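You operate a simulated robot arm through the tools that you are given. There is no shell and no other tool.

You run a simulated robot arm. Do the job below in one go: nothing can be reset, and whatever is moved stays where it is left.

TASK
Wipe the press bed clean, then press the stack on it.
Fine: stack to the teal block meanwhile, use the yellow cloth and put it back; tray shut. What is to be rubbed or washed off counts as gone when no trace of it is left.

The check looks at the end state, three seconds after you hand in, the way a careful person would. Anything else that was tipped, shoved, dropped, spilled or broken makes it a failure. Flat cloth is picked up by pressing the open fingertips on it (5 to 10 N) and closing them slowly along it; thin cloth reads only 2 to 8 mm in the jaws.

THE ROBOT
A 7-joint arm with a two-finger parallel gripper, fixed in place. Base frame: the origin is at the foot of the arm, x ahead of it, y to its left, z up; the work surface is at about z = 820. Readings come in mm, degrees, newtons and seconds.
With the tool pointing down near the work surface it reaches from about 100 to 880 mm from the base axis. Its first joint turns from -115.0 to 115.0 degrees. Payload 3.91 kg.
The tool frame sits at the grasp point between the pads (the TCP): z along the fingers, y along the line on which they close. The tips reach 30 mm beyond it. Largest opening 110 mm; finger width 20, thickness 10; the body of the gripper, 48 by 112 mm, starts 55 mm behind the TCP.
Orientation is that of the tool frame in the base frame, as [roll, pitch, yaw] about the fixed x, y, z axes, in that order (R = Rz(yaw) Ry(pitch) Rx(roll)). With the fingers straight down and closing along the base's y, the tool's x points along the base's -x, its y along +y and its z along -z.

THE INTERFACE
- The arm moves only by the tool nudge_tool. Its argument "motion" is a list of rows, each a list of 7 numbers: the turn, a rotation vector about the tool's x, y, z in units of 5 degrees (1.0 is 5 degrees), then the shift along the tool's x, y, z in units of 40 mm (1.0 is 40 mm), then the opening, from 0 (shut) to 1 (fully open). In form: [[wx, wy, wz, tx, ty, tz, jaw], ...]. A call has 1 to 20 rows; each row shifts and turns the commanded pose from where the row before left it, along the tool's axes as they then stand. A call with a number of a shift or a turn outside -1 to 1 is refused whole. Rows are played at 5 a second. More than 50 mm and 8.6 degrees between two rows, or a gripper value outside its range, and nothing of the call is played. A pose out of reach is approached as far as the arm can. The call stops where the force on the tool passes 60 N (or 10 N more than at its start, if that is more) or the arm is blocked; 0.2 s more then pass. The fingers move at their own pace (about 153 mm/s each) and stop on an object; they squeeze with about 25 N. The grip force told is the motor's: it shows also when the fingers shut on nothing. Time passes only in rows, and 0.2 s behind the last, so rows that do not move let the fingers close. The reply holds the time, the measured pose of the TCP, the force on the tool along the base axes, the opening and the grip force, in the units named above and with some noise, with the torque about the TCP (base axes, N m) and any sound that the robot's microphone picked up.
- Cameras (640 x 400 px; columns grow to the right, rows downward): "scene" is fixed at [51.2, 649.3, 1571.1]; the picture's right is [-0.41, -0.91, 0.00], its down [-0.60, 0.27, -0.76] and it looks along [0.69, -0.31, -0.65] (base axes); focal length 269 px, centre (320, 200). "wrist" rides on the gripper at [72, 17, -103] in the tool frame; the picture's right is [-0.23, 0.97, 0.00], its down [-0.76, -0.18, -0.62] and it looks along [-0.61, -0.14, 0.78] (tool axes); focal length 222 px, centre (320, 200).
- capture(camera): a new picture of that camera. It takes no simulated time.
- lift_body(by): slides the trunk up (or, below 0, down) by that many mm; the arm rides with it, the base frame stays. It gives what a move gives, with no picture.
- probe_pixels(camera, pixels): there is no depth. For up to 12 entries [column, row, z] of the newest picture of that camera ("zoom" is the newest enlarged one), the place [x, y] in the base frame at which the ray of that pixel passes the height z, good to about 3 mm. It takes no simulated time.
- close_up(camera, box): a new picture of the part [left, top, right, bottom] of that camera's present view, enlarged. It takes no simulated time.
- sign_off(): hands the job in; it is judged then, once.

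Unless the task says otherwise, let go and move clear before handing in.

The tools are called after "Call:" by a JSON object that holds its "op" and its "data". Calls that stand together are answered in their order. nudge_tool: Moves the arm, as the interface text tells. Its arguments: {"type":"object","properties":{"motion":{"type":"array","items":{"type":"array","items":{"type":"number"}}}},"required":["motion"]} The other tools are called the same way: lift_body (by) slides the trunk up or down; capture (camera) takes a picture; probe_pixels (camera, pixels) gives the place at which the rays of pixels pass given heights; close_up (camera, box) takes an enlarged picture of a part of a camera's view; sign_off () hands the job in.

At the start:

```text
t: 0.0
position: [420.0, 358.7, 1385.7]
orientation: [-179.9, 0.0, 180.0]
force: [-0.1, 0.0, 0.5]
torque: [0.0, 0.0, 0.0]
gripper_width: 109.9
gripper_force: 0.2
trunk travel left (down, up): [-900.0, 90.0]
```

scene: 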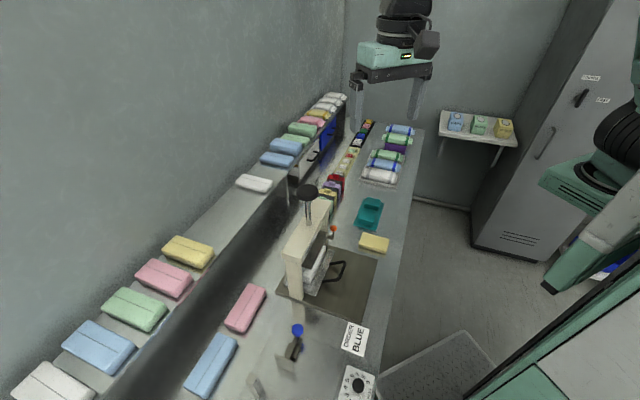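
wrist: 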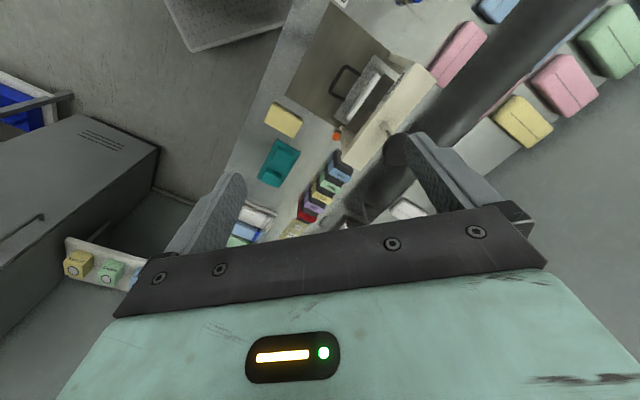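

The scene shows a press (cream frame with black knob around pixel 310,190-320,280), a dark press bed plate, a yellow cloth near (374,243), a teal block near (369,213). I'll take enlarged views before moving.

Call:
{"op": "close_up", "data": {"camera": "scene", "box": [260, 170, 420, 330]}}

Call:
{"op": "close_up", "data": {"camera": "wrist", "box": [220, 0, 460, 240]}}

Call:
{"op": "close_up", "data": {"camera": "scene", "box": [220, 280, 400, 400]}}

```text
2.50 times, centred on (340, 250) of scene
```

zoom: 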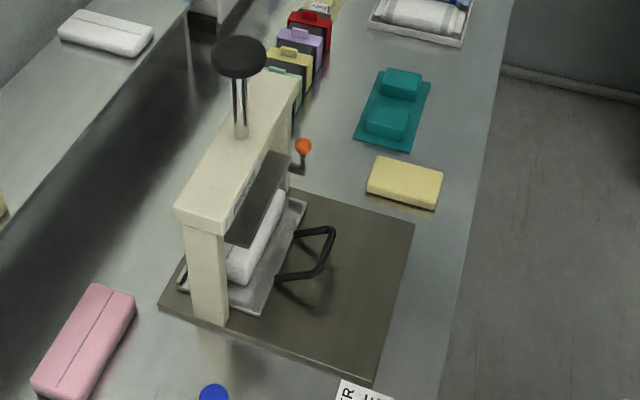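

```text
1.67 times, centred on (340, 120) of wrist
```

zoom: 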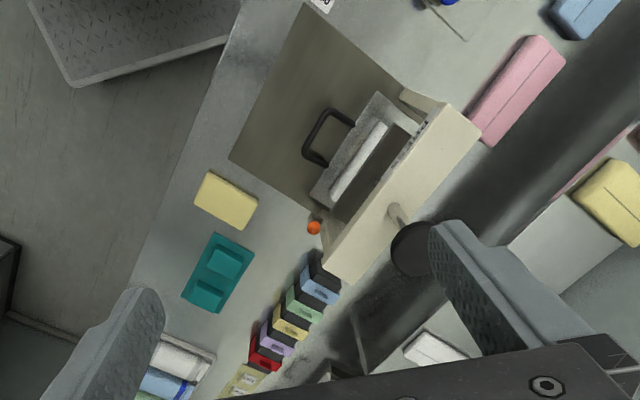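

```text
3.33 times, centred on (310, 340) of scene
```

zoom: 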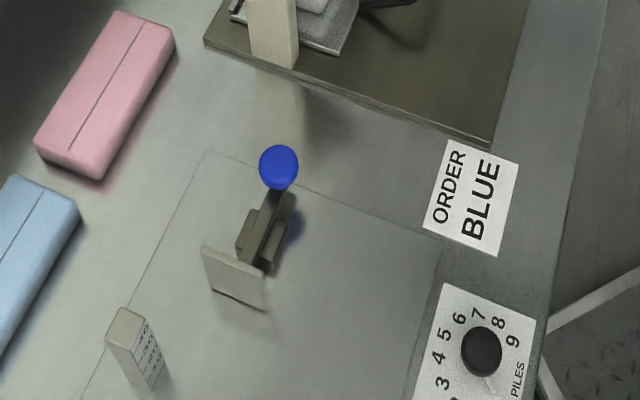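

The press frame stands on a brown plate, with a silver tray that carries a white stack and has a black handle; an orange ball is near zoom pixel (303,147) at its far side. I'll probe positions of these at likely heights.

Call:
{"op": "close_up", "data": {"camera": "scene", "box": [280, 220, 360, 300]}}

Call:
{"op": "probe_pixels", "data": {"camera": "scene", "pixels": [[280, 294, 820], [353, 322, 820], [378, 258, 820], [331, 246, 820], [358, 248, 835], [388, 253, 835], [389, 239, 835], [363, 233, 835], [356, 225, 830], [382, 231, 830], [383, 200, 830], [363, 197, 830]]}}

```text
5.00 times, centred on (320, 260) of scene
```

zoom: 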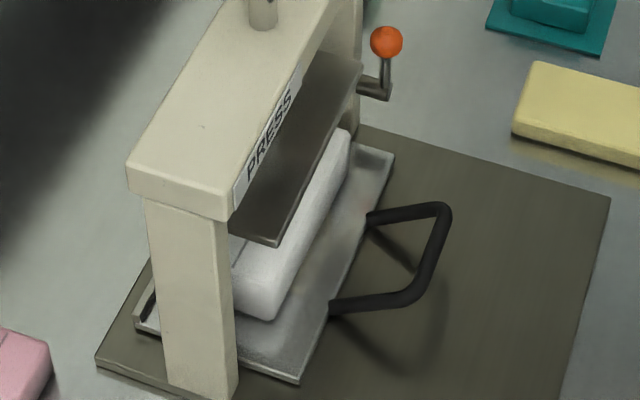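

```text
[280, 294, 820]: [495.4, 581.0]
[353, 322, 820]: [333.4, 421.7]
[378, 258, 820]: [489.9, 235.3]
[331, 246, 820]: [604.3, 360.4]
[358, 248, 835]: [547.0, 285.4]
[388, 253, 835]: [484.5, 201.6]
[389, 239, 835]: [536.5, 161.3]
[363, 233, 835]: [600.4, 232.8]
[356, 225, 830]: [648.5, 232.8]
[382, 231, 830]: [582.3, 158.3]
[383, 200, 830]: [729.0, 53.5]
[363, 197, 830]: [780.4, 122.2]
```

The tray with handle faces toward the robot (pull direction roughly -x,-y). I'll lower the hand in free space in front of the press and turn it ~42° so that the wrist camera looks at the tray from the front.

Call:
{"op": "nudge_tool", "data": {"motion": [[0, 0, 0, 0.26, -0.04, 0.9, 1], [0, 0, 0, 0.26, -0.04, 0.9, 1], [0, 0, 0, 0.26, -0.04, 0.9, 1], [0, 0, 0, 0.26, -0.04, 0.9, 1], [0, 0, 0, 0.26, -0.04, 0.9, 1], [0, 0, 0, 0.26, -0.04, 0.9, 1], [0, 0, 0, 0.26, -0.04, 0.9, 1], [0, 0, 0, 0.26, -0.04, 0.9, 1], [0, 0, -0.933, 0, 0, 0, 1], [0, 0, -0.933, 0, 0, 0, 1], [0, 0, -0.933, 0, 0, 0, 1], [0, 0, -0.933, 0, 0, 0, 1], [0, 0, -0.933, 0, 0, 0, 1], [0, 0, -0.933, 0, 0, 0, 1], [0, 0, -0.933, 0, 0, 0, 1], [0, 0, -0.933, 0, 0, 0, 1], [0, 0, -0.933, 0, 0, 0, 1]]}}

Call:
{"op": "capture", "data": {"camera": "wrist"}}

Call:
{"op": "capture", "data": {"camera": "scene"}}

```text
t: 3.6
position: [336.5, 344.9, 1095.6]
orientation: [-180.0, 0.1, -137.9]
force: [-0.6, -0.2, -0.2]
torque: [0.0, 0.0, -0.03]
gripper_width: 110.0
gripper_force: 0.0
trunk travel left (down, up): [-900.0, 90.0]
```

```text
taken
```

wrist: 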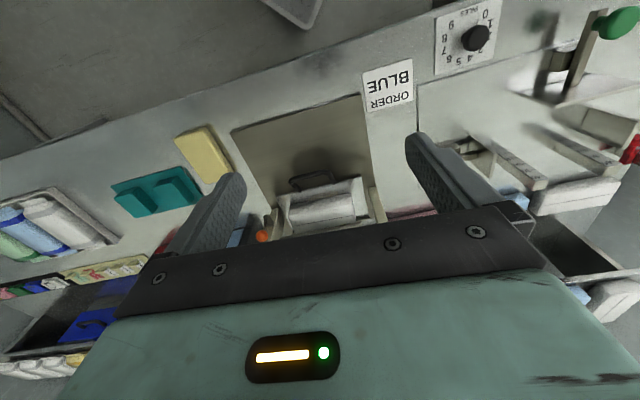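

```text
taken
```

scene: 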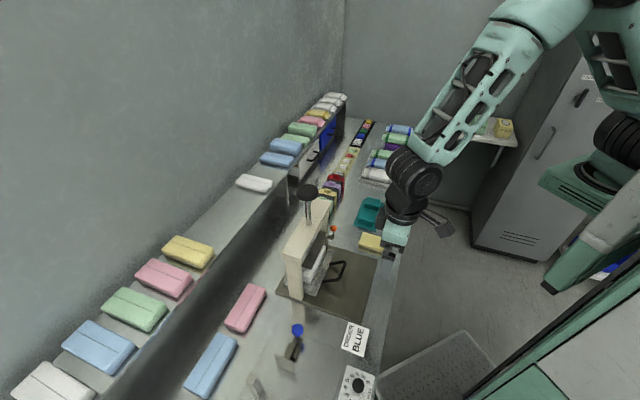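

The wrist picture is mounted upside-down relative to the world; the tray and handle appear at (320,190), partly hidden by the hand. I'll zoom in there and then back off for a clearer look.

Call:
{"op": "close_up", "data": {"camera": "wrist", "box": [220, 90, 420, 240]}}

Call:
{"op": "nudge_tool", "data": {"motion": [[0, 0, 0, 1, 0, 0, 1], [0, 0, 0, 1, 0, 0, 1], [0, 0, 0, 1, 0, 0, 1], [0, 0, 0, 0, 0, 1, 1], [0, 0, 0, 0, 0, 1, 1], [0, -1, 0, 0, 0, 0, 1], [0, -1, 0, 0, 0, 0, 1], [0, -1, 0, 0, 0, 0, 1], [0, -1, 0, 0, 0, 0, 1]]}}

Call:
{"op": "capture", "data": {"camera": "wrist"}}

```text
2.67 times, centred on (320, 165) of wrist
```

zoom: 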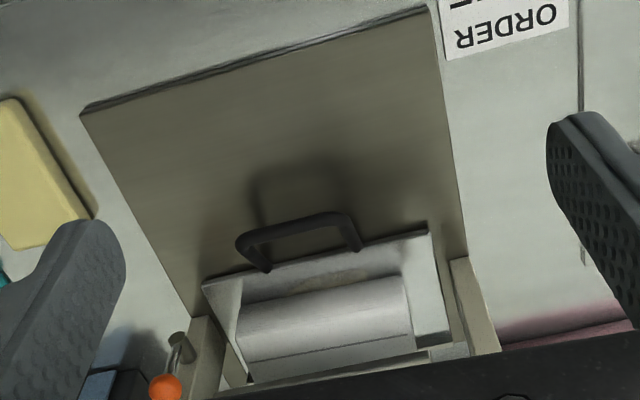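

```text
t: 4.5
position: [320.0, 251.7, 1088.3]
orientation: [-179.5, 0.1, -148.8]
force: [0.6, -0.8, -0.1]
torque: [0.0, -0.04, 0.03]
gripper_width: 110.0
gripper_force: 0.0
trunk travel left (down, up): [-900.0, 90.0]
stopped in row 4: the arm was blocked; the commanded pose is now the measured one
```

```text
taken
```

wrist: 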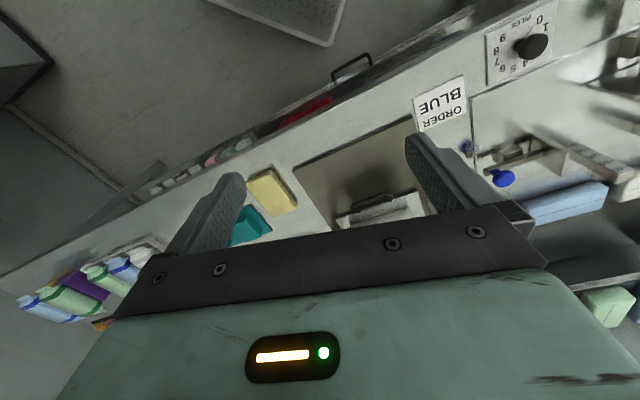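

The arm reached a joint limit in row 4 and stopped at (320,252,1088); no contact force. There was a brown smudge on the tray floor at zoom (345,275). I'll look closer at what this view shows, including the handle-like thing at (350,68).

Call:
{"op": "close_up", "data": {"camera": "wrist", "box": [120, 30, 460, 240]}}

Call:
{"op": "capture", "data": {"camera": "scene"}}

```text
1.88 times, centred on (290, 135) of wrist
```

zoom: 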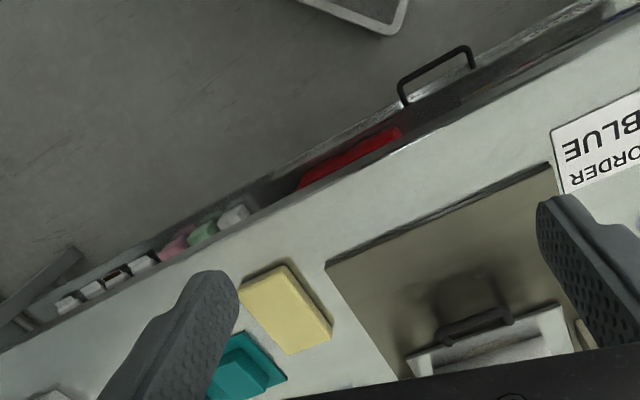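

```text
taken
```

scene: 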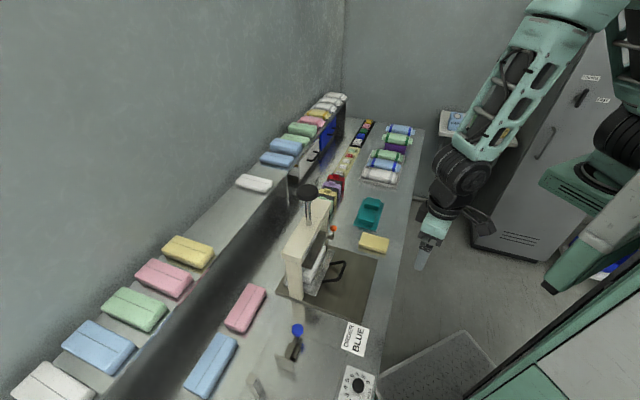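

The teal piece, yellow cloth and tray are clear, and there is a separate counter drawer with a handle at zoom (435,75) that I will leave alone. Next I'll triangulate the tray handle's crossbar using scene pixels (344,261) and (338,278).

Call:
{"op": "close_up", "data": {"camera": "scene", "box": [290, 180, 370, 300]}}

Call:
{"op": "probe_pixels", "data": {"camera": "scene", "pixels": [[344, 261, 840], [344, 261, 860], [344, 261, 880], [344, 261, 900], [338, 278, 840], [338, 278, 860], [338, 278, 880], [338, 278, 900], [333, 228, 900], [333, 228, 950], [308, 192, 1050], [308, 192, 1100]]}}

```text
3.33 times, centred on (330, 240) of scene
```

zoom: 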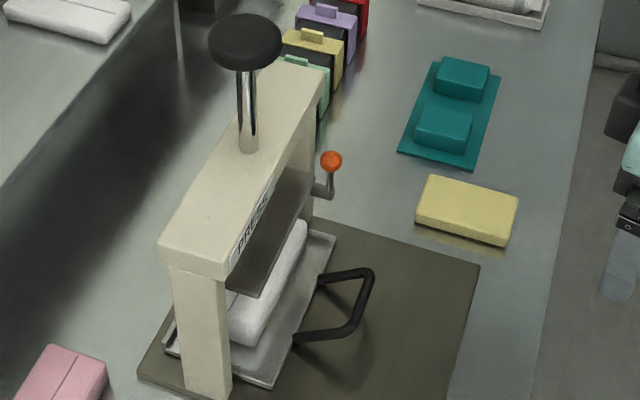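

```text
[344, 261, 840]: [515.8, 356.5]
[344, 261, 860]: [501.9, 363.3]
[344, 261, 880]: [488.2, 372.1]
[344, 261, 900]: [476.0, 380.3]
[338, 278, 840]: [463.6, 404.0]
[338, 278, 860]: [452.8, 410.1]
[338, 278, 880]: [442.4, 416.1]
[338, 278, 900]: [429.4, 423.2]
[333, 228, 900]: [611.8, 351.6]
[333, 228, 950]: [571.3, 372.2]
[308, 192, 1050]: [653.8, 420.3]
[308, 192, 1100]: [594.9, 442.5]
```

The handle crossbar triangulates to roughly (484,372)–(437,420) at z≈880. I'll refine the plate corners and the tray edges to get the pull direction.

Call:
{"op": "close_up", "data": {"camera": "scene", "box": [265, 230, 385, 330]}}

Call:
{"op": "probe_pixels", "data": {"camera": "scene", "pixels": [[275, 292, 830], [361, 324, 830], [378, 259.6, 830], [300, 300, 850], [339, 250, 850]]}}

```text
4.00 times, centred on (325, 280) of scene
```

zoom: 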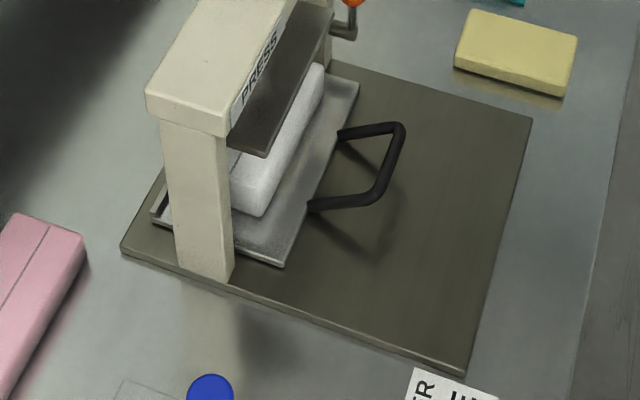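

```text
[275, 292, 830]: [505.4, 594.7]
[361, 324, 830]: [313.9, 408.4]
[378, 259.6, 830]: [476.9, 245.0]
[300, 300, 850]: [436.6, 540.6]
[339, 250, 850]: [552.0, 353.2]
```

The corners give a press turned exactly 45°: pull direction (-0.707,-0.707), handle crossbar centre near (460,396), z≈880. I'll turn the hand to yaw 135 so the fingers close along the pull direction, and hover in front of the handle.

Call:
{"op": "nudge_tool", "data": {"motion": [[0, 0, 0.953, 0, 0, 0, 1], [0, 0, 0.953, 0, 0, 0, 1], [0, 0, 0.953, 0, 0, 0, 1], [0, 0, 0.953, 0, 0, 0, 1], [0, 0, 0.953, 0, 0, 0, 1], [0, 0, 0.953, 0, 0, 0, 1], [0, 0, 0.953, 0, 0, 0, 1], [0, 0, 0.953, 0, 0, 0, 1], [0, 0, 0.953, 0, 0, 0, 1], [0, 0, 0.953, 0, 0, 0, 1], [0, 0, 0.953, 0, 0, 0, 1], [0, 0, 0.953, 0, 0, 0, 1], [0, 0, 0.953, 0, 0, 0, 1], [0, 0, 0.953, 0, 0, 0, 1], [0, 0, 0.953, 0, 0, 0, 1], [0, 0, 0.953, 0, 0, 0, 1]]}}

Call:
{"op": "capture", "data": {"camera": "wrist"}}

Call:
{"op": "probe_pixels", "data": {"camera": "scene", "pixels": [[316.25, 296.25, 840], [283, 283.75, 840], [334.5, 251.25, 840], [302.5, 298.75, 830], [310.5, 275, 850], [329, 243, 850]]}}

```text
t: 7.2
position: [373.5, 235.6, 1093.0]
orientation: [179.6, 0.6, 144.0]
force: [-0.4, 0.5, -0.2]
torque: [-0.01, -0.02, 0.01]
gripper_width: 109.8
gripper_force: 0.1
trunk travel left (down, up): [-900.0, 90.0]
stopped in row 13: the arm was blocked; the commanded pose is now the measured one
```

```text
taken
```

wrist: 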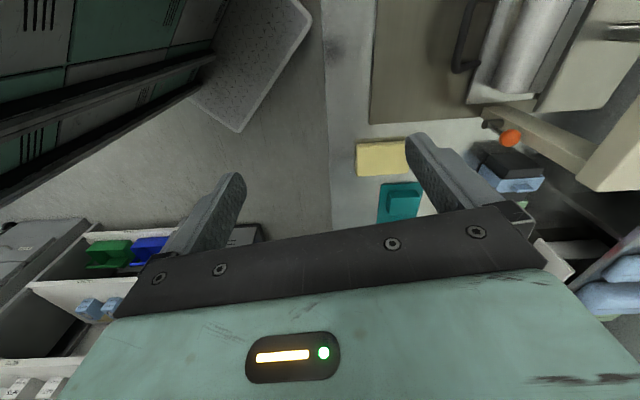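

```text
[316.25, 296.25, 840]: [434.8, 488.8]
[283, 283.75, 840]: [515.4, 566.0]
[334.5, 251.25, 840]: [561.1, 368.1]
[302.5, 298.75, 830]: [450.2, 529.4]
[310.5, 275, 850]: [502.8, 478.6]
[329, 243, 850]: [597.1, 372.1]
```

The arm was blocked by its own joint limits again (no contact) at a small radius this high up; it seems to want a larger radius or a lower hand here. I'll move outward toward (415,345) first, and read the pose.

Call:
{"op": "nudge_tool", "data": {"motion": [[0, 0, 0, 0.27, 0.94, 0, 1], [0, 0, 0, 0.27, 0.94, 0, 1], [0, 0, 0, 0.27, 0.94, 0, 1], [0, 0, 0, 0, 0, 0, 1]]}}

```text
t: 8.2
position: [413.7, 347.4, 1096.2]
orientation: [179.4, 0.3, 144.1]
force: [-0.3, -0.3, 0.2]
torque: [0.0, 0.0, 0.02]
gripper_width: 110.0
gripper_force: 0.1
trunk travel left (down, up): [-900.0, 90.0]
```

It moved freely to (414,347,1096). Now I'll finish the turn to yaw 135 and lower to about z=980 in front of the handle.

Call:
{"op": "nudge_tool", "data": {"motion": [[0, 0, 0.91, 0, 0, 0, 1], [0, 0, 0.91, 0, 0, 0, 1], [0, 0, 0, 0, 0, 0.95, 1], [0, 0, 0, 0, 0, 0.95, 1], [0, 0, 0, 0, 0, 0.95, 1], [0, 0, 0, 0, 0, 0, 1]]}}

Call:
{"op": "capture", "data": {"camera": "wrist"}}

Call:
{"op": "capture", "data": {"camera": "scene"}}

```text
t: 9.6
position: [411.9, 346.8, 977.7]
orientation: [179.7, 0.6, 135.1]
force: [0.0, -0.1, -0.1]
torque: [0.0, -0.01, -0.01]
gripper_width: 110.1
gripper_force: 0.0
trunk travel left (down, up): [-900.0, 90.0]
```

```text
taken
```

wrist: 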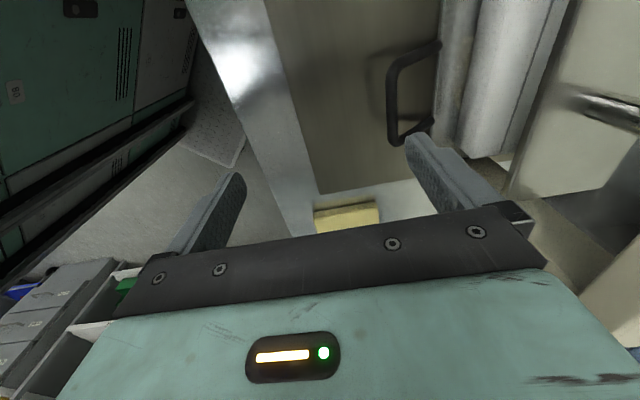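

```text
taken
```

scene: 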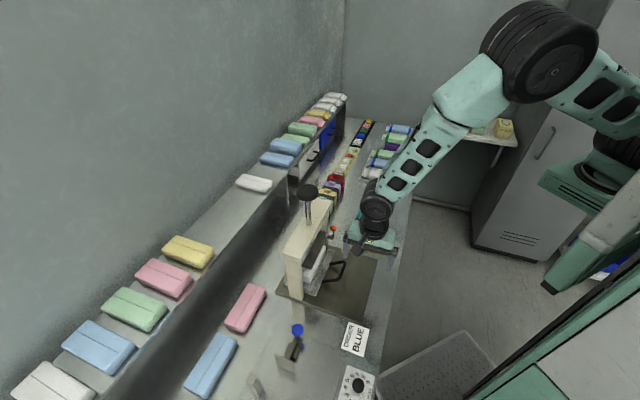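

The handle crossbar shows as the dark vertical bar from (393,70) to (391,140) in the wrist view. I'll probe it at several heights to pin down z with the scene view.

Call:
{"op": "probe_pixels", "data": {"camera": "wrist", "pixels": [[391, 75, 860], [391, 75, 880], [391, 75, 900], [391, 135, 860], [391, 135, 880], [391, 135, 900], [436, 60, 850], [436, 120, 850]]}}

Call:
{"op": "close_up", "data": {"camera": "wrist", "box": [340, 0, 580, 160]}}

```text
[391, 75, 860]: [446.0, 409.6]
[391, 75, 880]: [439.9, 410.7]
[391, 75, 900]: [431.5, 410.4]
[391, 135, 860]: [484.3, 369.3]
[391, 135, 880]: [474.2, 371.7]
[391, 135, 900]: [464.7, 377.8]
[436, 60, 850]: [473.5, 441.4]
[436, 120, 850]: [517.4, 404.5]
```

```text
2.50 times, centred on (460, 80) of wrist
```

zoom: 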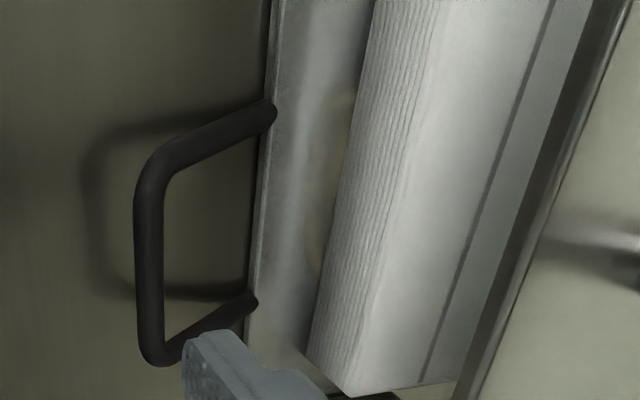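

The crossbar sits near u=(x+y)/√2≈604, i.e. around (460,394), at z≈880. I'll narrow the jaws to 50 mm, move above it, look, then descend.

Call:
{"op": "nudge_tool", "data": {"motion": [[0, 0, 0, -0.01, 0.84, 0, 0.45], [0, 0, 0, -0.01, 0.84, 0, 0.45], [0, 0, 0, 0, 0, 0.9, 0.45], [0, 0, 0, 0, 0, 0, 0.45]]}}

Call:
{"op": "capture", "data": {"camera": "wrist"}}

Call:
{"op": "close_up", "data": {"camera": "scene", "box": [290, 200, 410, 300]}}

```text
t: 10.6
position: [460.4, 393.9, 942.1]
orientation: [179.7, 0.5, 135.1]
force: [0.3, -0.2, 0.8]
torque: [-0.03, 0.01, 0.03]
gripper_width: 49.4
gripper_force: 0.0
trunk travel left (down, up): [-900.0, 90.0]
```

```text
taken
```

wrist: 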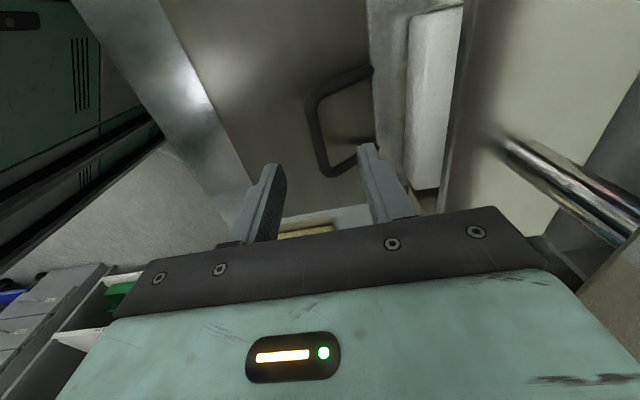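

```text
4.00 times, centred on (350, 250) of scene
```

zoom: 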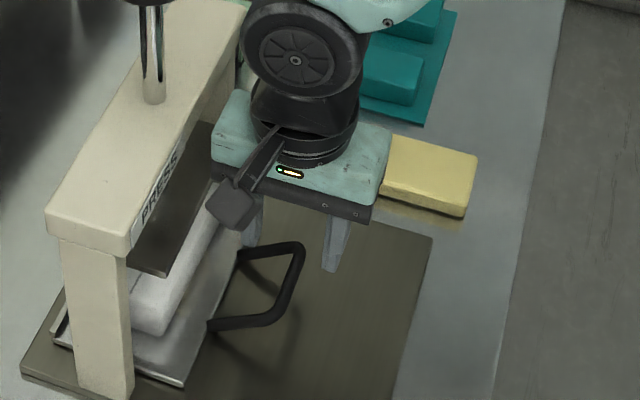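

The handle bar shows at (312,98)–(322,168), between the fingertips (275,170) and (365,150) but the hand needs checking against it. I'll probe it from here.

Call:
{"op": "probe_pixels", "data": {"camera": "wrist", "pixels": [[314, 105, 860], [314, 105, 880], [314, 105, 900], [320, 155, 860], [320, 155, 880], [320, 155, 900]]}}

Call:
{"op": "close_up", "data": {"camera": "wrist", "box": [220, 40, 460, 220]}}

```text
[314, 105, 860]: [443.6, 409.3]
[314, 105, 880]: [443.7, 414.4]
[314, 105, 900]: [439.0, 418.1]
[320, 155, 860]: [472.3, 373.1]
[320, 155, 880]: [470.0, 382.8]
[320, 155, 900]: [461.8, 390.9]
```

```text
2.22 times, centred on (340, 130) of wrist
```

zoom: 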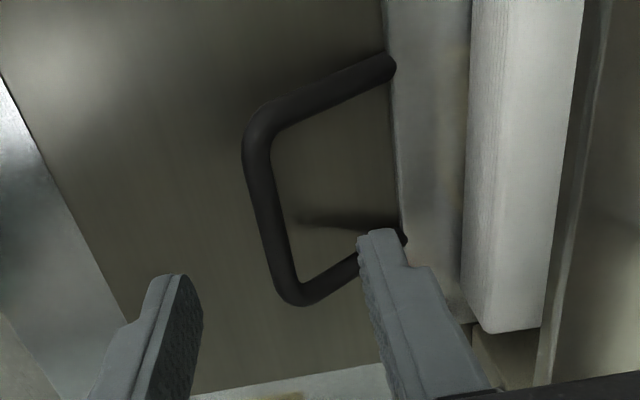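

The bar lies at u≈604 in all views, matching the current hand position, at z about 865–880. I'll descend to z≈873 and close gently on the bar.

Call:
{"op": "nudge_tool", "data": {"motion": [[0, 0, 0, 0, 0, 0.6, 0.45], [0, 0, 0, 0, 0, 0.6, 0.45], [0, 0, 0, 0, 0, 0.52, 0.45], [0, 0, 0, 0, 0, 0, 0.45]]}}

Call:
{"op": "capture", "data": {"camera": "wrist"}}

Call:
{"op": "close_up", "data": {"camera": "scene", "box": [290, 220, 390, 300]}}

```text
t: 11.6
position: [459.1, 393.3, 874.0]
orientation: [179.7, 0.5, 135.2]
force: [-0.4, 0.6, 0.3]
torque: [0.01, 0.0, 0.0]
gripper_width: 49.5
gripper_force: 0.0
trunk travel left (down, up): [-900.0, 90.0]
```

```text
taken
```

wrist: 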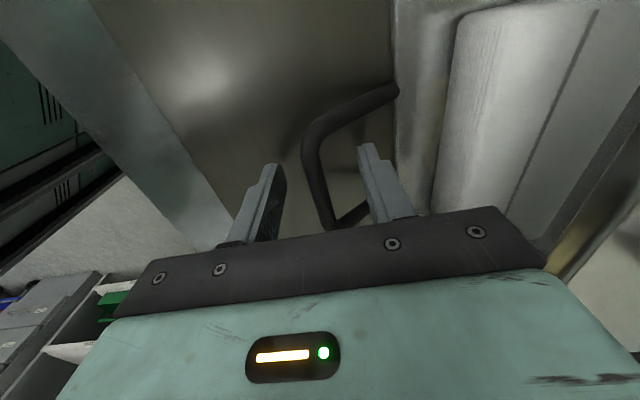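

```text
5.00 times, centred on (340, 260) of scene
```

zoom: 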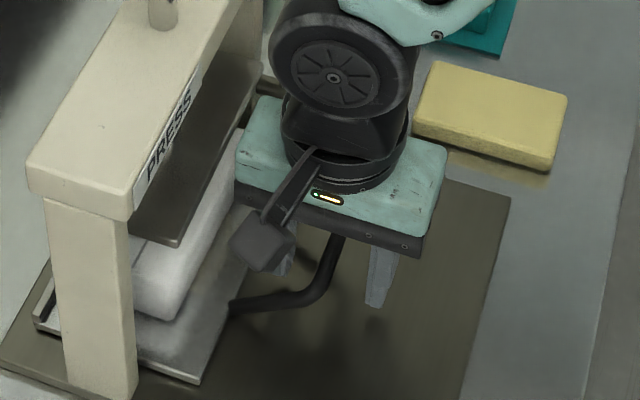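

The bar passes between the two fingers. I'll close on it.

Call:
{"op": "nudge_tool", "data": {"motion": [[0, 0, 0, 0, 0, 0, 0.25], [0, 0, 0, 0, 0, 0, 0.1], [0, 0, 0, 0, 0, 0, 0], [0, 0, 0, 0, 0, 0, 0]]}}

Call:
{"op": "capture", "data": {"camera": "wrist"}}

```text
t: 12.6
position: [460.9, 393.9, 874.1]
orientation: [179.8, 0.7, 135.2]
force: [0.7, -0.3, 0.4]
torque: [-0.02, -0.01, 0.65]
gripper_width: 9.4
gripper_force: 45.0
trunk travel left (down, up): [-900.0, 90.0]
```

```text
taken
```

wrist: 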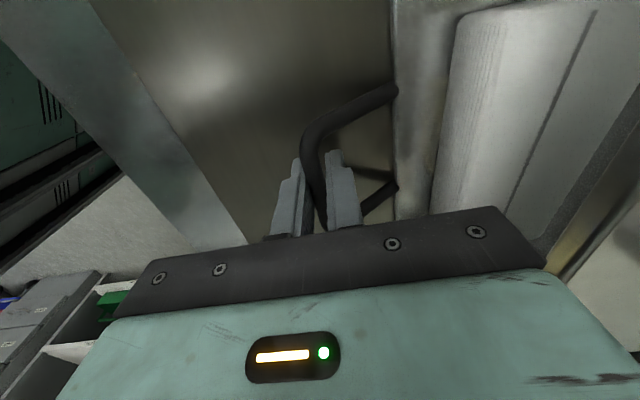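

The bar is held (9.4 mm, 45 N). Pull the tray out gently along -u and check forces.

Call:
{"op": "nudge_tool", "data": {"motion": [[0, 0, 0, 0, -0.3, 0, 0], [0, 0, 0, 0, -0.4, 0, 0], [0, 0, 0, 0, -0.4, 0, 0], [0, 0, 0, 0, -0.4, 0, 0], [0, 0, 0, 0, 0, 0, 0]]}}

Call:
{"op": "capture", "data": {"camera": "wrist"}}

Call:
{"op": "close_up", "data": {"camera": "scene", "box": [270, 200, 390, 310]}}

```text
t: 13.8
position: [417.2, 349.4, 875.8]
orientation: [179.7, 0.5, 135.2]
force: [-4.1, 2.2, 11.8]
torque: [-0.06, -0.05, 0.64]
gripper_width: 9.6
gripper_force: 44.8
trunk travel left (down, up): [-900.0, 90.0]
```

```text
taken
```

wrist: 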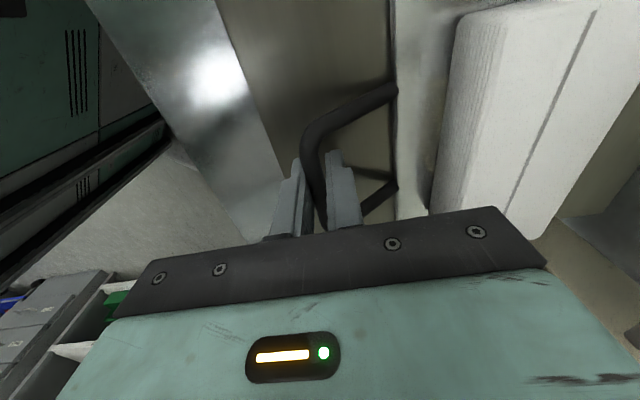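

```text
3.64 times, centred on (330, 255) of scene
```

zoom: 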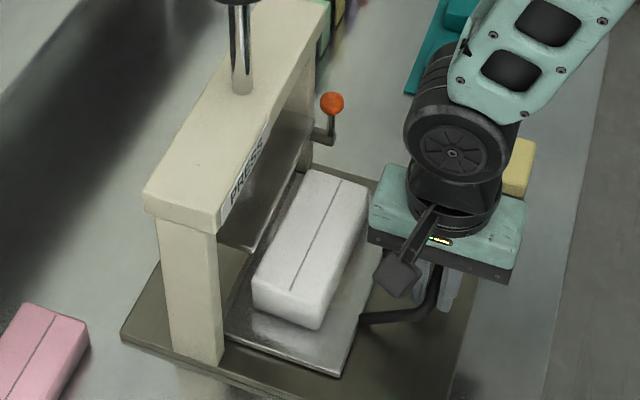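

The tray slid out 62 mm with the stack standing on it; there's a small upward load (11.8 N). I'll continue pulling about 65 mm more with a slight downward correction.

Call:
{"op": "nudge_tool", "data": {"motion": [[0, 0, 0, 0, -0.3, 0.03, 0], [0, 0, 0, 0, -0.4, 0.01, 0], [0, 0, 0, 0, -0.4, 0.01, 0], [0, 0, 0, 0, -0.4, 0.01, 0], [0, 0, 0, 0, 0, 0, 0]]}}

Call:
{"op": "capture", "data": {"camera": "wrist"}}

Call:
{"op": "close_up", "data": {"camera": "scene", "box": [270, 200, 390, 310]}}

```text
t: 15.0
position: [373.9, 307.1, 872.0]
orientation: [179.7, 0.7, 135.2]
force: [-5.0, 4.3, 34.5]
torque: [-0.1, -0.1, 0.69]
gripper_width: 9.5
gripper_force: 44.7
trunk travel left (down, up): [-900.0, 90.0]
```

```text
taken
```

wrist: 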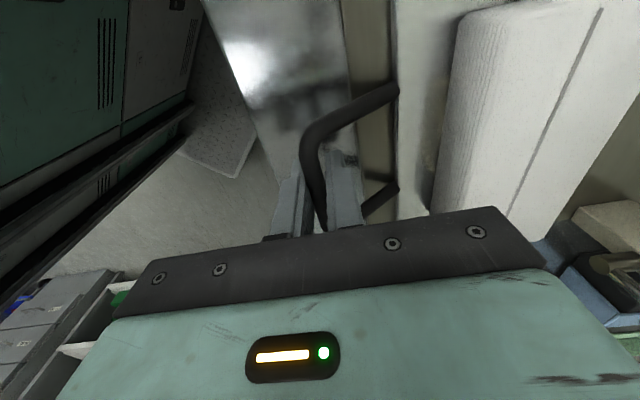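

```text
3.64 times, centred on (330, 255) of scene
```

zoom: 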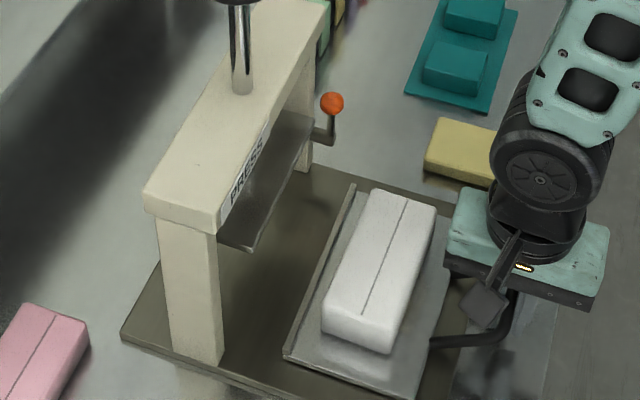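

The tray is out 122 mm and the stack is clear of the ram; I'm pressing the handle with 34 N, so I'll relax upward slightly, open to 45% and rise.

Call:
{"op": "nudge_tool", "data": {"motion": [[0, 0, 0, 0, 0, -0.05, 0], [0, 0, 0, 0, 0, 0, 0]]}}

```text
t: 15.6
position: [374.6, 307.1, 872.0]
orientation: [179.9, 0.6, 135.2]
force: [-6.8, 6.7, 6.9]
torque: [0.42, 0.35, 0.59]
gripper_width: 9.6
gripper_force: 45.0
trunk travel left (down, up): [-900.0, 90.0]
```

Call:
{"op": "nudge_tool", "data": {"motion": [[0, 0, 0, 0, 0, 0, 0.2], [0, 0, 0, 0, 0, 0, 0.45], [0, 0, 0, 0, 0, 0, 0.45], [0, 0, 0, 0, 0, -0.5, 0.45], [0, 0, 0, 0, 0, -0.9, 0.45], [0, 0, 0, 0, 0, -0.9, 0.45], [0, 0, 0, 0, 0, -0.9, 0.45], [0, 0, 0, 0, 0, 0, 0.45]]}}

Call:
{"op": "capture", "data": {"camera": "wrist"}}

Call:
{"op": "capture", "data": {"camera": "scene"}}

```text
t: 17.4
position: [378.8, 304.3, 1000.3]
orientation: [179.8, 0.8, 134.7]
force: [-0.7, 0.0, -0.7]
torque: [0.01, 0.04, 0.04]
gripper_width: 49.4
gripper_force: 0.0
trunk travel left (down, up): [-900.0, 90.0]
```

```text
taken
```

wrist: 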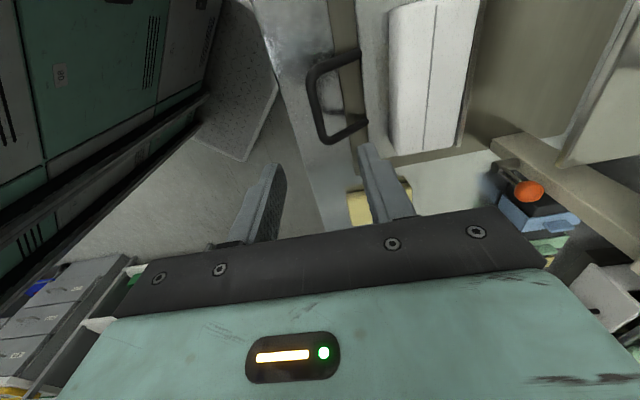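

```text
taken
```

scene: 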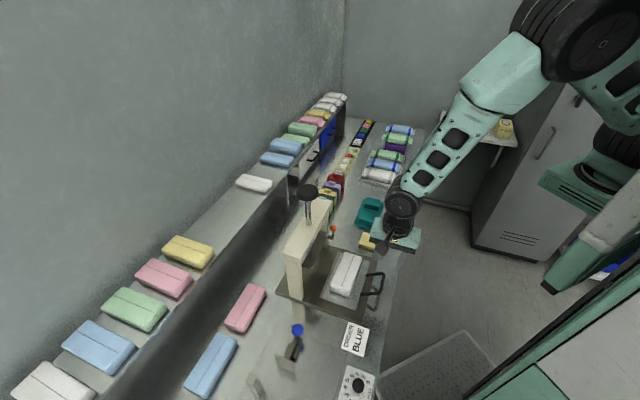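

The hand is free above the handle and the stack is clearly visible on the tray around (347,273). I'll zoom into it for its size and to look at the stain.

Call:
{"op": "close_up", "data": {"camera": "scene", "box": [300, 230, 400, 310]}}

Call:
{"op": "close_up", "data": {"camera": "wrist", "box": [300, 0, 540, 180]}}

```text
5.00 times, centred on (350, 270) of scene
```

zoom: 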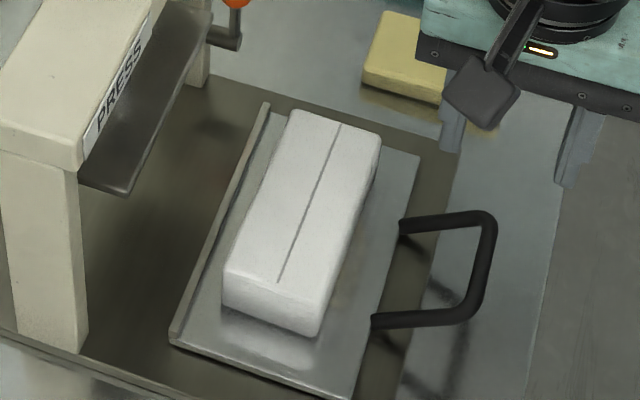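

```text
2.22 times, centred on (420, 90) of wrist
```

zoom: 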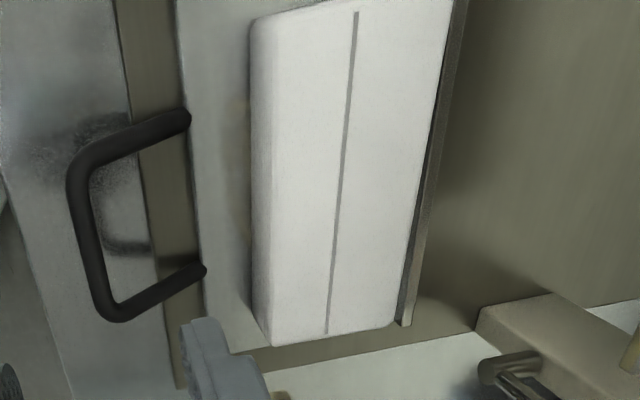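

The stack is a white block with one side line along its length. I'll probe its corners at tray-floor and top heights.

Call:
{"op": "probe_pixels", "data": {"camera": "scene", "pixels": [[349.6, 297.4, 838], [330.4, 291, 838], [331, 284, 868], [362.4, 257, 868], [344.4, 252, 868], [349.8, 293, 868], [320, 268, 838], [353, 309, 838], [370, 261, 838], [333, 299, 838]]}}

Call:
{"op": "probe_pixels", "data": {"camera": "wrist", "pixels": [[390, 10, 868], [479, 0, 868], [392, 155, 838], [459, 147, 868], [397, 147, 868]]}}

```text
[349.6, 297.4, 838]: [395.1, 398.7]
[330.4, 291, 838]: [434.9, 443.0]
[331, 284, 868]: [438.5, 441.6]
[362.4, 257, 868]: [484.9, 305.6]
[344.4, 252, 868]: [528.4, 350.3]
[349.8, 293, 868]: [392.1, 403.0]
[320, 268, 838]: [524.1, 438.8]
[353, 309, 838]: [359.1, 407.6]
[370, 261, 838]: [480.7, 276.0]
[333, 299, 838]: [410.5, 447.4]
```

```text
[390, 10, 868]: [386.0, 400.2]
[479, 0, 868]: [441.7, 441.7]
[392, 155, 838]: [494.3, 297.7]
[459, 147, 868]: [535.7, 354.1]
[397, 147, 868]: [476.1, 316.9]
```

Stack: u 560–621, v -5–127 (61 × 131 mm, about 30 mm high), centre about (458,377). I'll look closely at the teal rest and yellow cloth before lifting it.

Call:
{"op": "close_up", "data": {"camera": "scene", "box": [340, 185, 420, 260]}}

Call:
{"op": "nudge_tool", "data": {"motion": [[0, 0, 0, 0, 0, -0.9, 0.7], [0, 0, 0, -0.5, 0.8, 0, 0.7], [0, 0, 0, -0.5, 0.8, 0, 0.7], [0, 0, 0, 0, 0, 0, 0.7]]}}

Call:
{"op": "capture", "data": {"camera": "wrist"}}

```text
5.33 times, centred on (380, 222) of scene
```

zoom: 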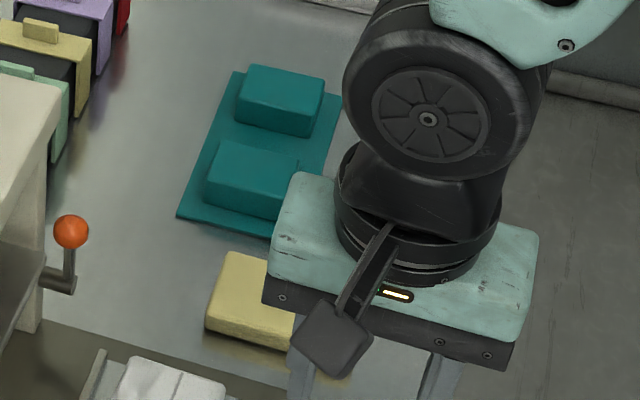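

```text
t: 18.4
position: [446.0, 324.6, 1035.9]
orientation: [179.6, 0.5, 135.3]
force: [0.7, 0.5, -0.8]
torque: [0.01, 0.03, 0.0]
gripper_width: 76.9
gripper_force: 0.1
trunk travel left (down, up): [-900.0, 90.0]
```

```text
taken
```

wrist: 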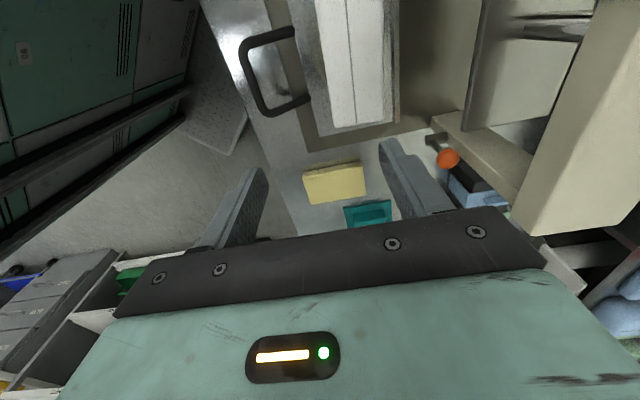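

From the unobstructed earlier zoom I take the teal plate corners as scene pixels (365,198),(384.6,202.5),(375,231),(353,226) and cloth top corners; probing them now.

Call:
{"op": "probe_pixels", "data": {"camera": "scene", "pixels": [[365.1, 198, 824], [384.6, 202.5, 824], [375, 231, 824], [353.1, 225.9, 824], [367, 197, 850], [381, 200, 850], [360, 211.5, 850], [376, 215.5, 850], [363.9, 232.5, 840], [389.5, 238.5, 840], [386.5, 250.5, 840], [359.1, 243.6, 840]]}}

Call:
{"op": "probe_pixels", "data": {"camera": "wrist", "pixels": [[303, 176, 840], [361, 162, 840], [366, 195, 840], [312, 205, 840], [345, 205, 824], [390, 200, 824]]}}

Call:
{"op": "close_up", "data": {"camera": "wrist", "box": [240, 100, 460, 240]}}

```text
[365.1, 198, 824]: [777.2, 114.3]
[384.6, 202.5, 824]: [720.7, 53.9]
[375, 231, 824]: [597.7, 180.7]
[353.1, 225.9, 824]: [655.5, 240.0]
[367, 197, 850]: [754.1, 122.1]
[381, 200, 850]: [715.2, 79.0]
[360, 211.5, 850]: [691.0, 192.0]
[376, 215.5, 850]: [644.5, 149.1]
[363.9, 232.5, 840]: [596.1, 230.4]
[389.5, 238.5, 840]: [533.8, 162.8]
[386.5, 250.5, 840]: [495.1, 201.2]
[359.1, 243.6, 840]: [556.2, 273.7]
```

```text
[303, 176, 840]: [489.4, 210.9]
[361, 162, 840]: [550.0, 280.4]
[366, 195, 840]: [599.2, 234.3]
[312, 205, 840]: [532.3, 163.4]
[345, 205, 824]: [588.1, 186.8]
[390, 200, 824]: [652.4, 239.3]
```

```text
2.86 times, centred on (350, 170) of wrist
```

zoom: 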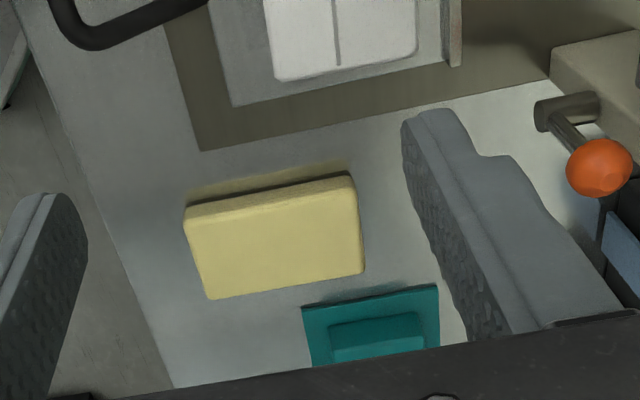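

The teal rest (u 549–632, v 294–471) and yellow cloth (u 493–587, v 199–260) are both aligned with the press axes; the teal blocks fit the 131 mm stack length with a gap for fingers. I'll move above the stack centre (461,374) and go down to z≈930.

Call:
{"op": "nudge_tool", "data": {"motion": [[0, 0, 0, 0.31, 0.57, 0, 0.7], [0, 0, 0, 0.31, 0.57, 0, 0.7], [0, 0, 0, 0, 0, 0.9, 0.7], [0, 0, 0, 0, 0, 0.9, 0.7], [0, 0, 0, 0, 0, 0.8, 0.7], [0, 0, 0, 0, 0, 0, 0.7]]}}

Call:
{"op": "capture", "data": {"camera": "wrist"}}

Call:
{"op": "close_up", "data": {"camera": "scene", "box": [300, 230, 400, 310]}}

```text
t: 19.8
position: [463.9, 374.2, 933.9]
orientation: [179.7, 0.7, 135.2]
force: [-0.2, -0.6, 0.5]
torque: [-0.03, 0.01, 0.03]
gripper_width: 76.6
gripper_force: 0.1
trunk travel left (down, up): [-900.0, 90.0]
```

```text
taken
```

wrist: 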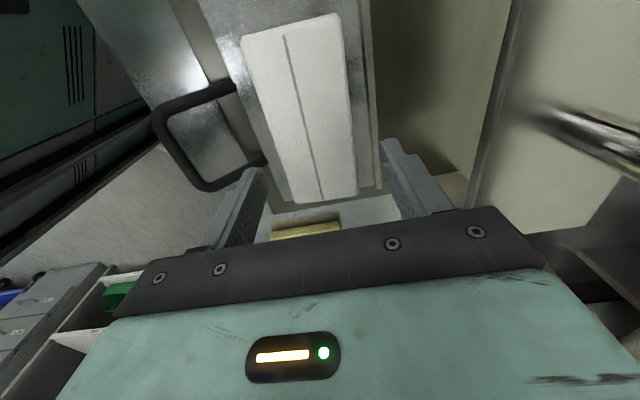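

```text
5.00 times, centred on (350, 270) of scene
```

zoom: 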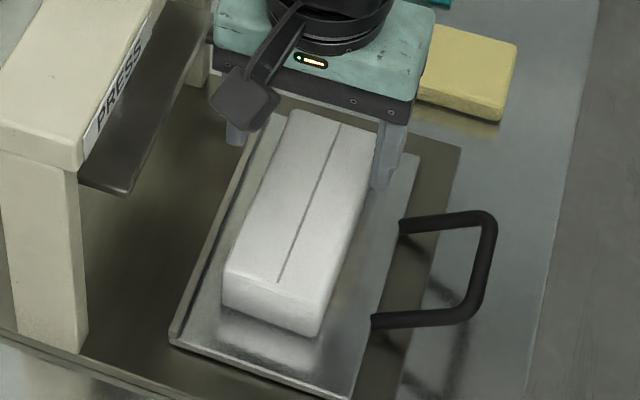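

The stack is centred between the fingers. I'll descend to z≈878 with 2 mm correction and look again.

Call:
{"op": "nudge_tool", "data": {"motion": [[0, 0, 0, 0.04, -0.04, 0.5, 0.7], [0, 0, 0, 0, 0, 0.5, 0.7], [0, 0, 0, 0, 0, 0.4, 0.7], [0, 0, 0, 0, 0, 0, 0.7]]}}

Call:
{"op": "capture", "data": {"camera": "wrist"}}

Call:
{"op": "close_up", "data": {"camera": "scene", "box": [300, 230, 400, 310]}}

```text
t: 20.8
position: [462.1, 374.7, 877.9]
orientation: [179.6, 0.6, 135.2]
force: [0.1, -0.9, 8.4]
torque: [0.3, -0.22, -0.07]
gripper_width: 76.8
gripper_force: 0.1
trunk travel left (down, up): [-900.0, 90.0]
```

```text
taken
```

wrist: 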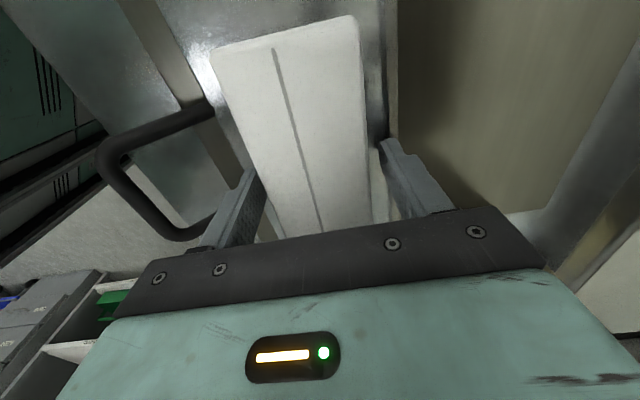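

```text
5.00 times, centred on (350, 270) of scene
```

zoom: 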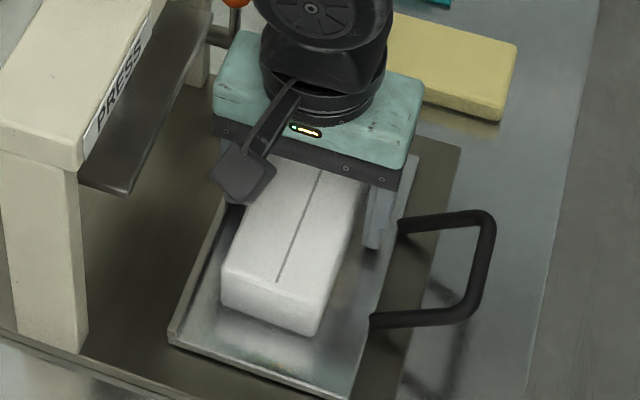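

A light 8 N touch, at the back finger on the tray's rear lip (top ≈ z 848). I'll lift 2 mm and close onto the stack.

Call:
{"op": "nudge_tool", "data": {"motion": [[0, 0, 0, 0, 0, -0.05, 0.7], [0, 0, 0, 0, 0, 0, 0.6], [0, 0, 0, 0, 0, 0, 0.5], [0, 0, 0, 0, 0, 0, 0.4], [0, 0, 0, 0, 0, 0, 0.3], [0, 0, 0, 0, 0, 0, 0.3]]}}

```text
t: 22.2
position: [461.9, 375.1, 878.6]
orientation: [179.8, 0.7, 135.1]
force: [0.5, 0.5, -0.8]
torque: [0.02, 0.05, -0.01]
gripper_width: 59.5
gripper_force: 25.0
trunk travel left (down, up): [-900.0, 90.0]
```

The jaws hold the stack at 59.5 mm with 25 N. Lift gently and look.

Call:
{"op": "nudge_tool", "data": {"motion": [[0, 0, 0, 0, 0, -0.25, 0.3], [0, 0, 0, 0, 0, -0.5, 0.3], [0, 0, 0, 0, 0, -0.5, 0.3], [0, 0, 0, 0, 0, 0, 0.3]]}}

Call:
{"op": "capture", "data": {"camera": "wrist"}}

Call:
{"op": "close_up", "data": {"camera": "scene", "box": [300, 230, 400, 310]}}

```text
t: 23.2
position: [461.6, 374.2, 930.0]
orientation: [179.6, 0.6, 135.2]
force: [0.0, -1.7, 0.3]
torque: [0.02, 0.0, -0.01]
gripper_width: 59.4
gripper_force: 24.8
trunk travel left (down, up): [-900.0, 90.0]
```

```text
taken
```

wrist: 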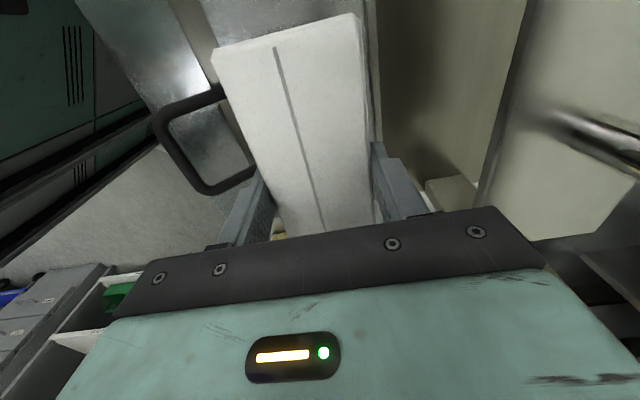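

```text
5.00 times, centred on (350, 270) of scene
```

zoom: 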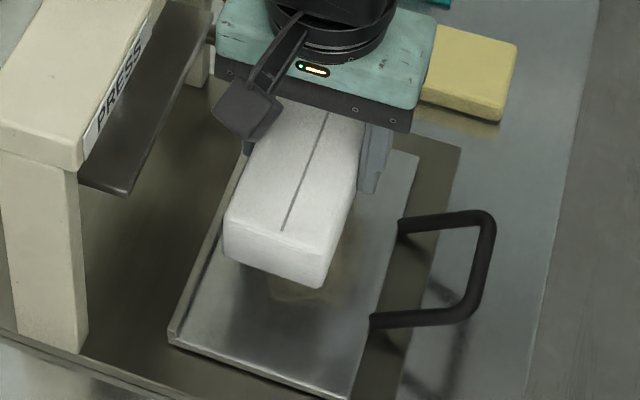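

The stack is held level, and a brown ring stain shows on the tray at zoom (300,290). Now carry the stack 321 mm along +v to above the teal rest.

Call:
{"op": "nudge_tool", "data": {"motion": [[0, 0, 0, 0, 0, -0.8, 0.3], [0, 0, 0, -0.5, 0, 0, 0.3], [0, 0, 0, -0.94, 0, 0, 0.3], [0, 0, 0, -0.94, 0, 0, 0.3], [0, 0, 0, -0.94, 0, 0, 0.3], [0, 0, 0, -0.94, 0, 0, 0.3], [0, 0, 0, -0.94, 0, 0, 0.3], [0, 0, 0, -0.94, 0, 0, 0.3], [0, 0, 0, -0.94, 0, 0, 0.3], [0, 0, 0, -0.94, 0, 0, 0.3], [0, 0, 0, 0, 0, 0, 0.3]]}}

Call:
{"op": "capture", "data": {"camera": "wrist"}}

Call:
{"op": "capture", "data": {"camera": "scene"}}

```text
t: 25.6
position: [689.2, 146.5, 963.7]
orientation: [179.7, 0.6, 135.0]
force: [0.7, 0.2, -0.4]
torque: [-0.01, 0.01, -0.01]
gripper_width: 59.3
gripper_force: 24.5
trunk travel left (down, up): [-900.0, 90.0]
```

```text
taken
```

wrist: 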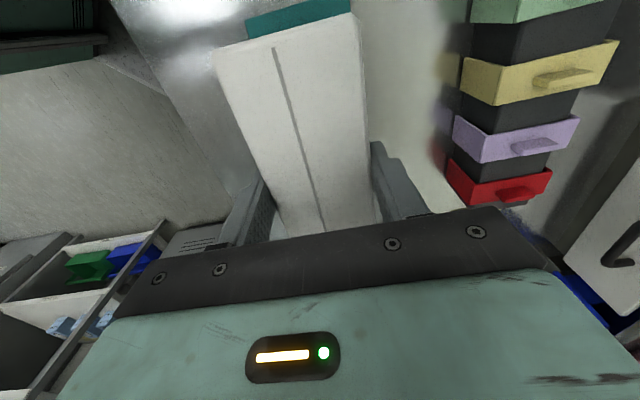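

```text
taken
```

scene: 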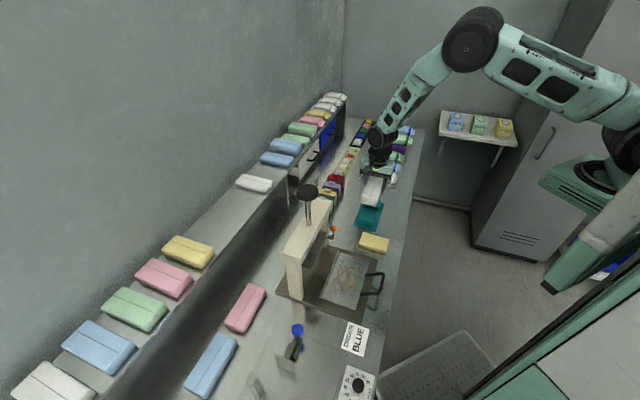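

The stack is above the teal rest at (689,146). Checking the clearance to the coloured boxes at wrist (465,75) and the alignment with zooms.

Call:
{"op": "close_up", "data": {"camera": "scene", "box": [330, 150, 430, 250]}}

Call:
{"op": "close_up", "data": {"camera": "wrist", "box": [180, 0, 460, 220]}}

Call:
{"op": "probe_pixels", "data": {"camera": "wrist", "pixels": [[464, 85, 850], [464, 85, 880], [450, 190, 850], [247, 18, 824], [350, 0, 824], [247, 38, 850]]}}

```text
4.00 times, centred on (380, 200) of scene
```

zoom: 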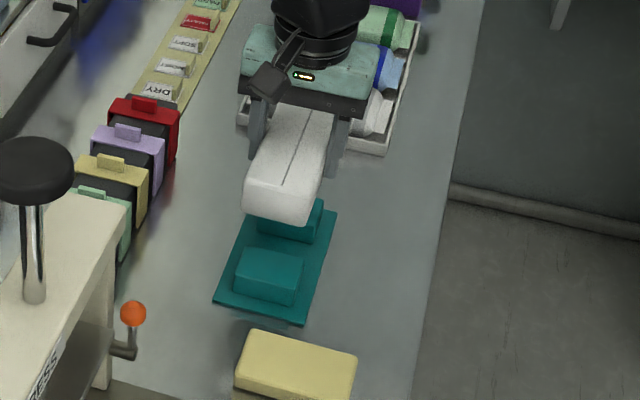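

```text
1.82 times, centred on (320, 110) of wrist
```

zoom: 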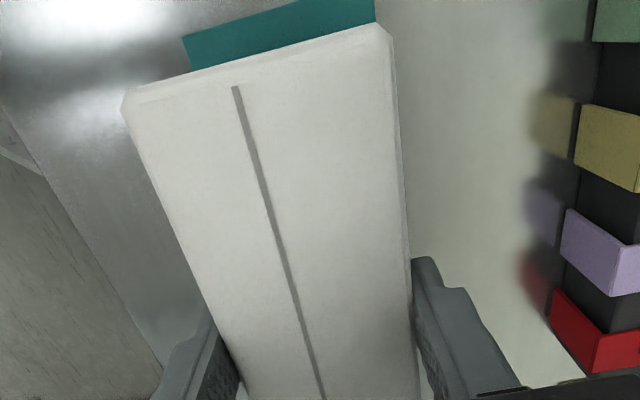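

```text
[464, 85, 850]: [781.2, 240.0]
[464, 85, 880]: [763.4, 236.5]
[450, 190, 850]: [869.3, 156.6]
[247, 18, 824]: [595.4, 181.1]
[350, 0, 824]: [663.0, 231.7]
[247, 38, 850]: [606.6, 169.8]
```

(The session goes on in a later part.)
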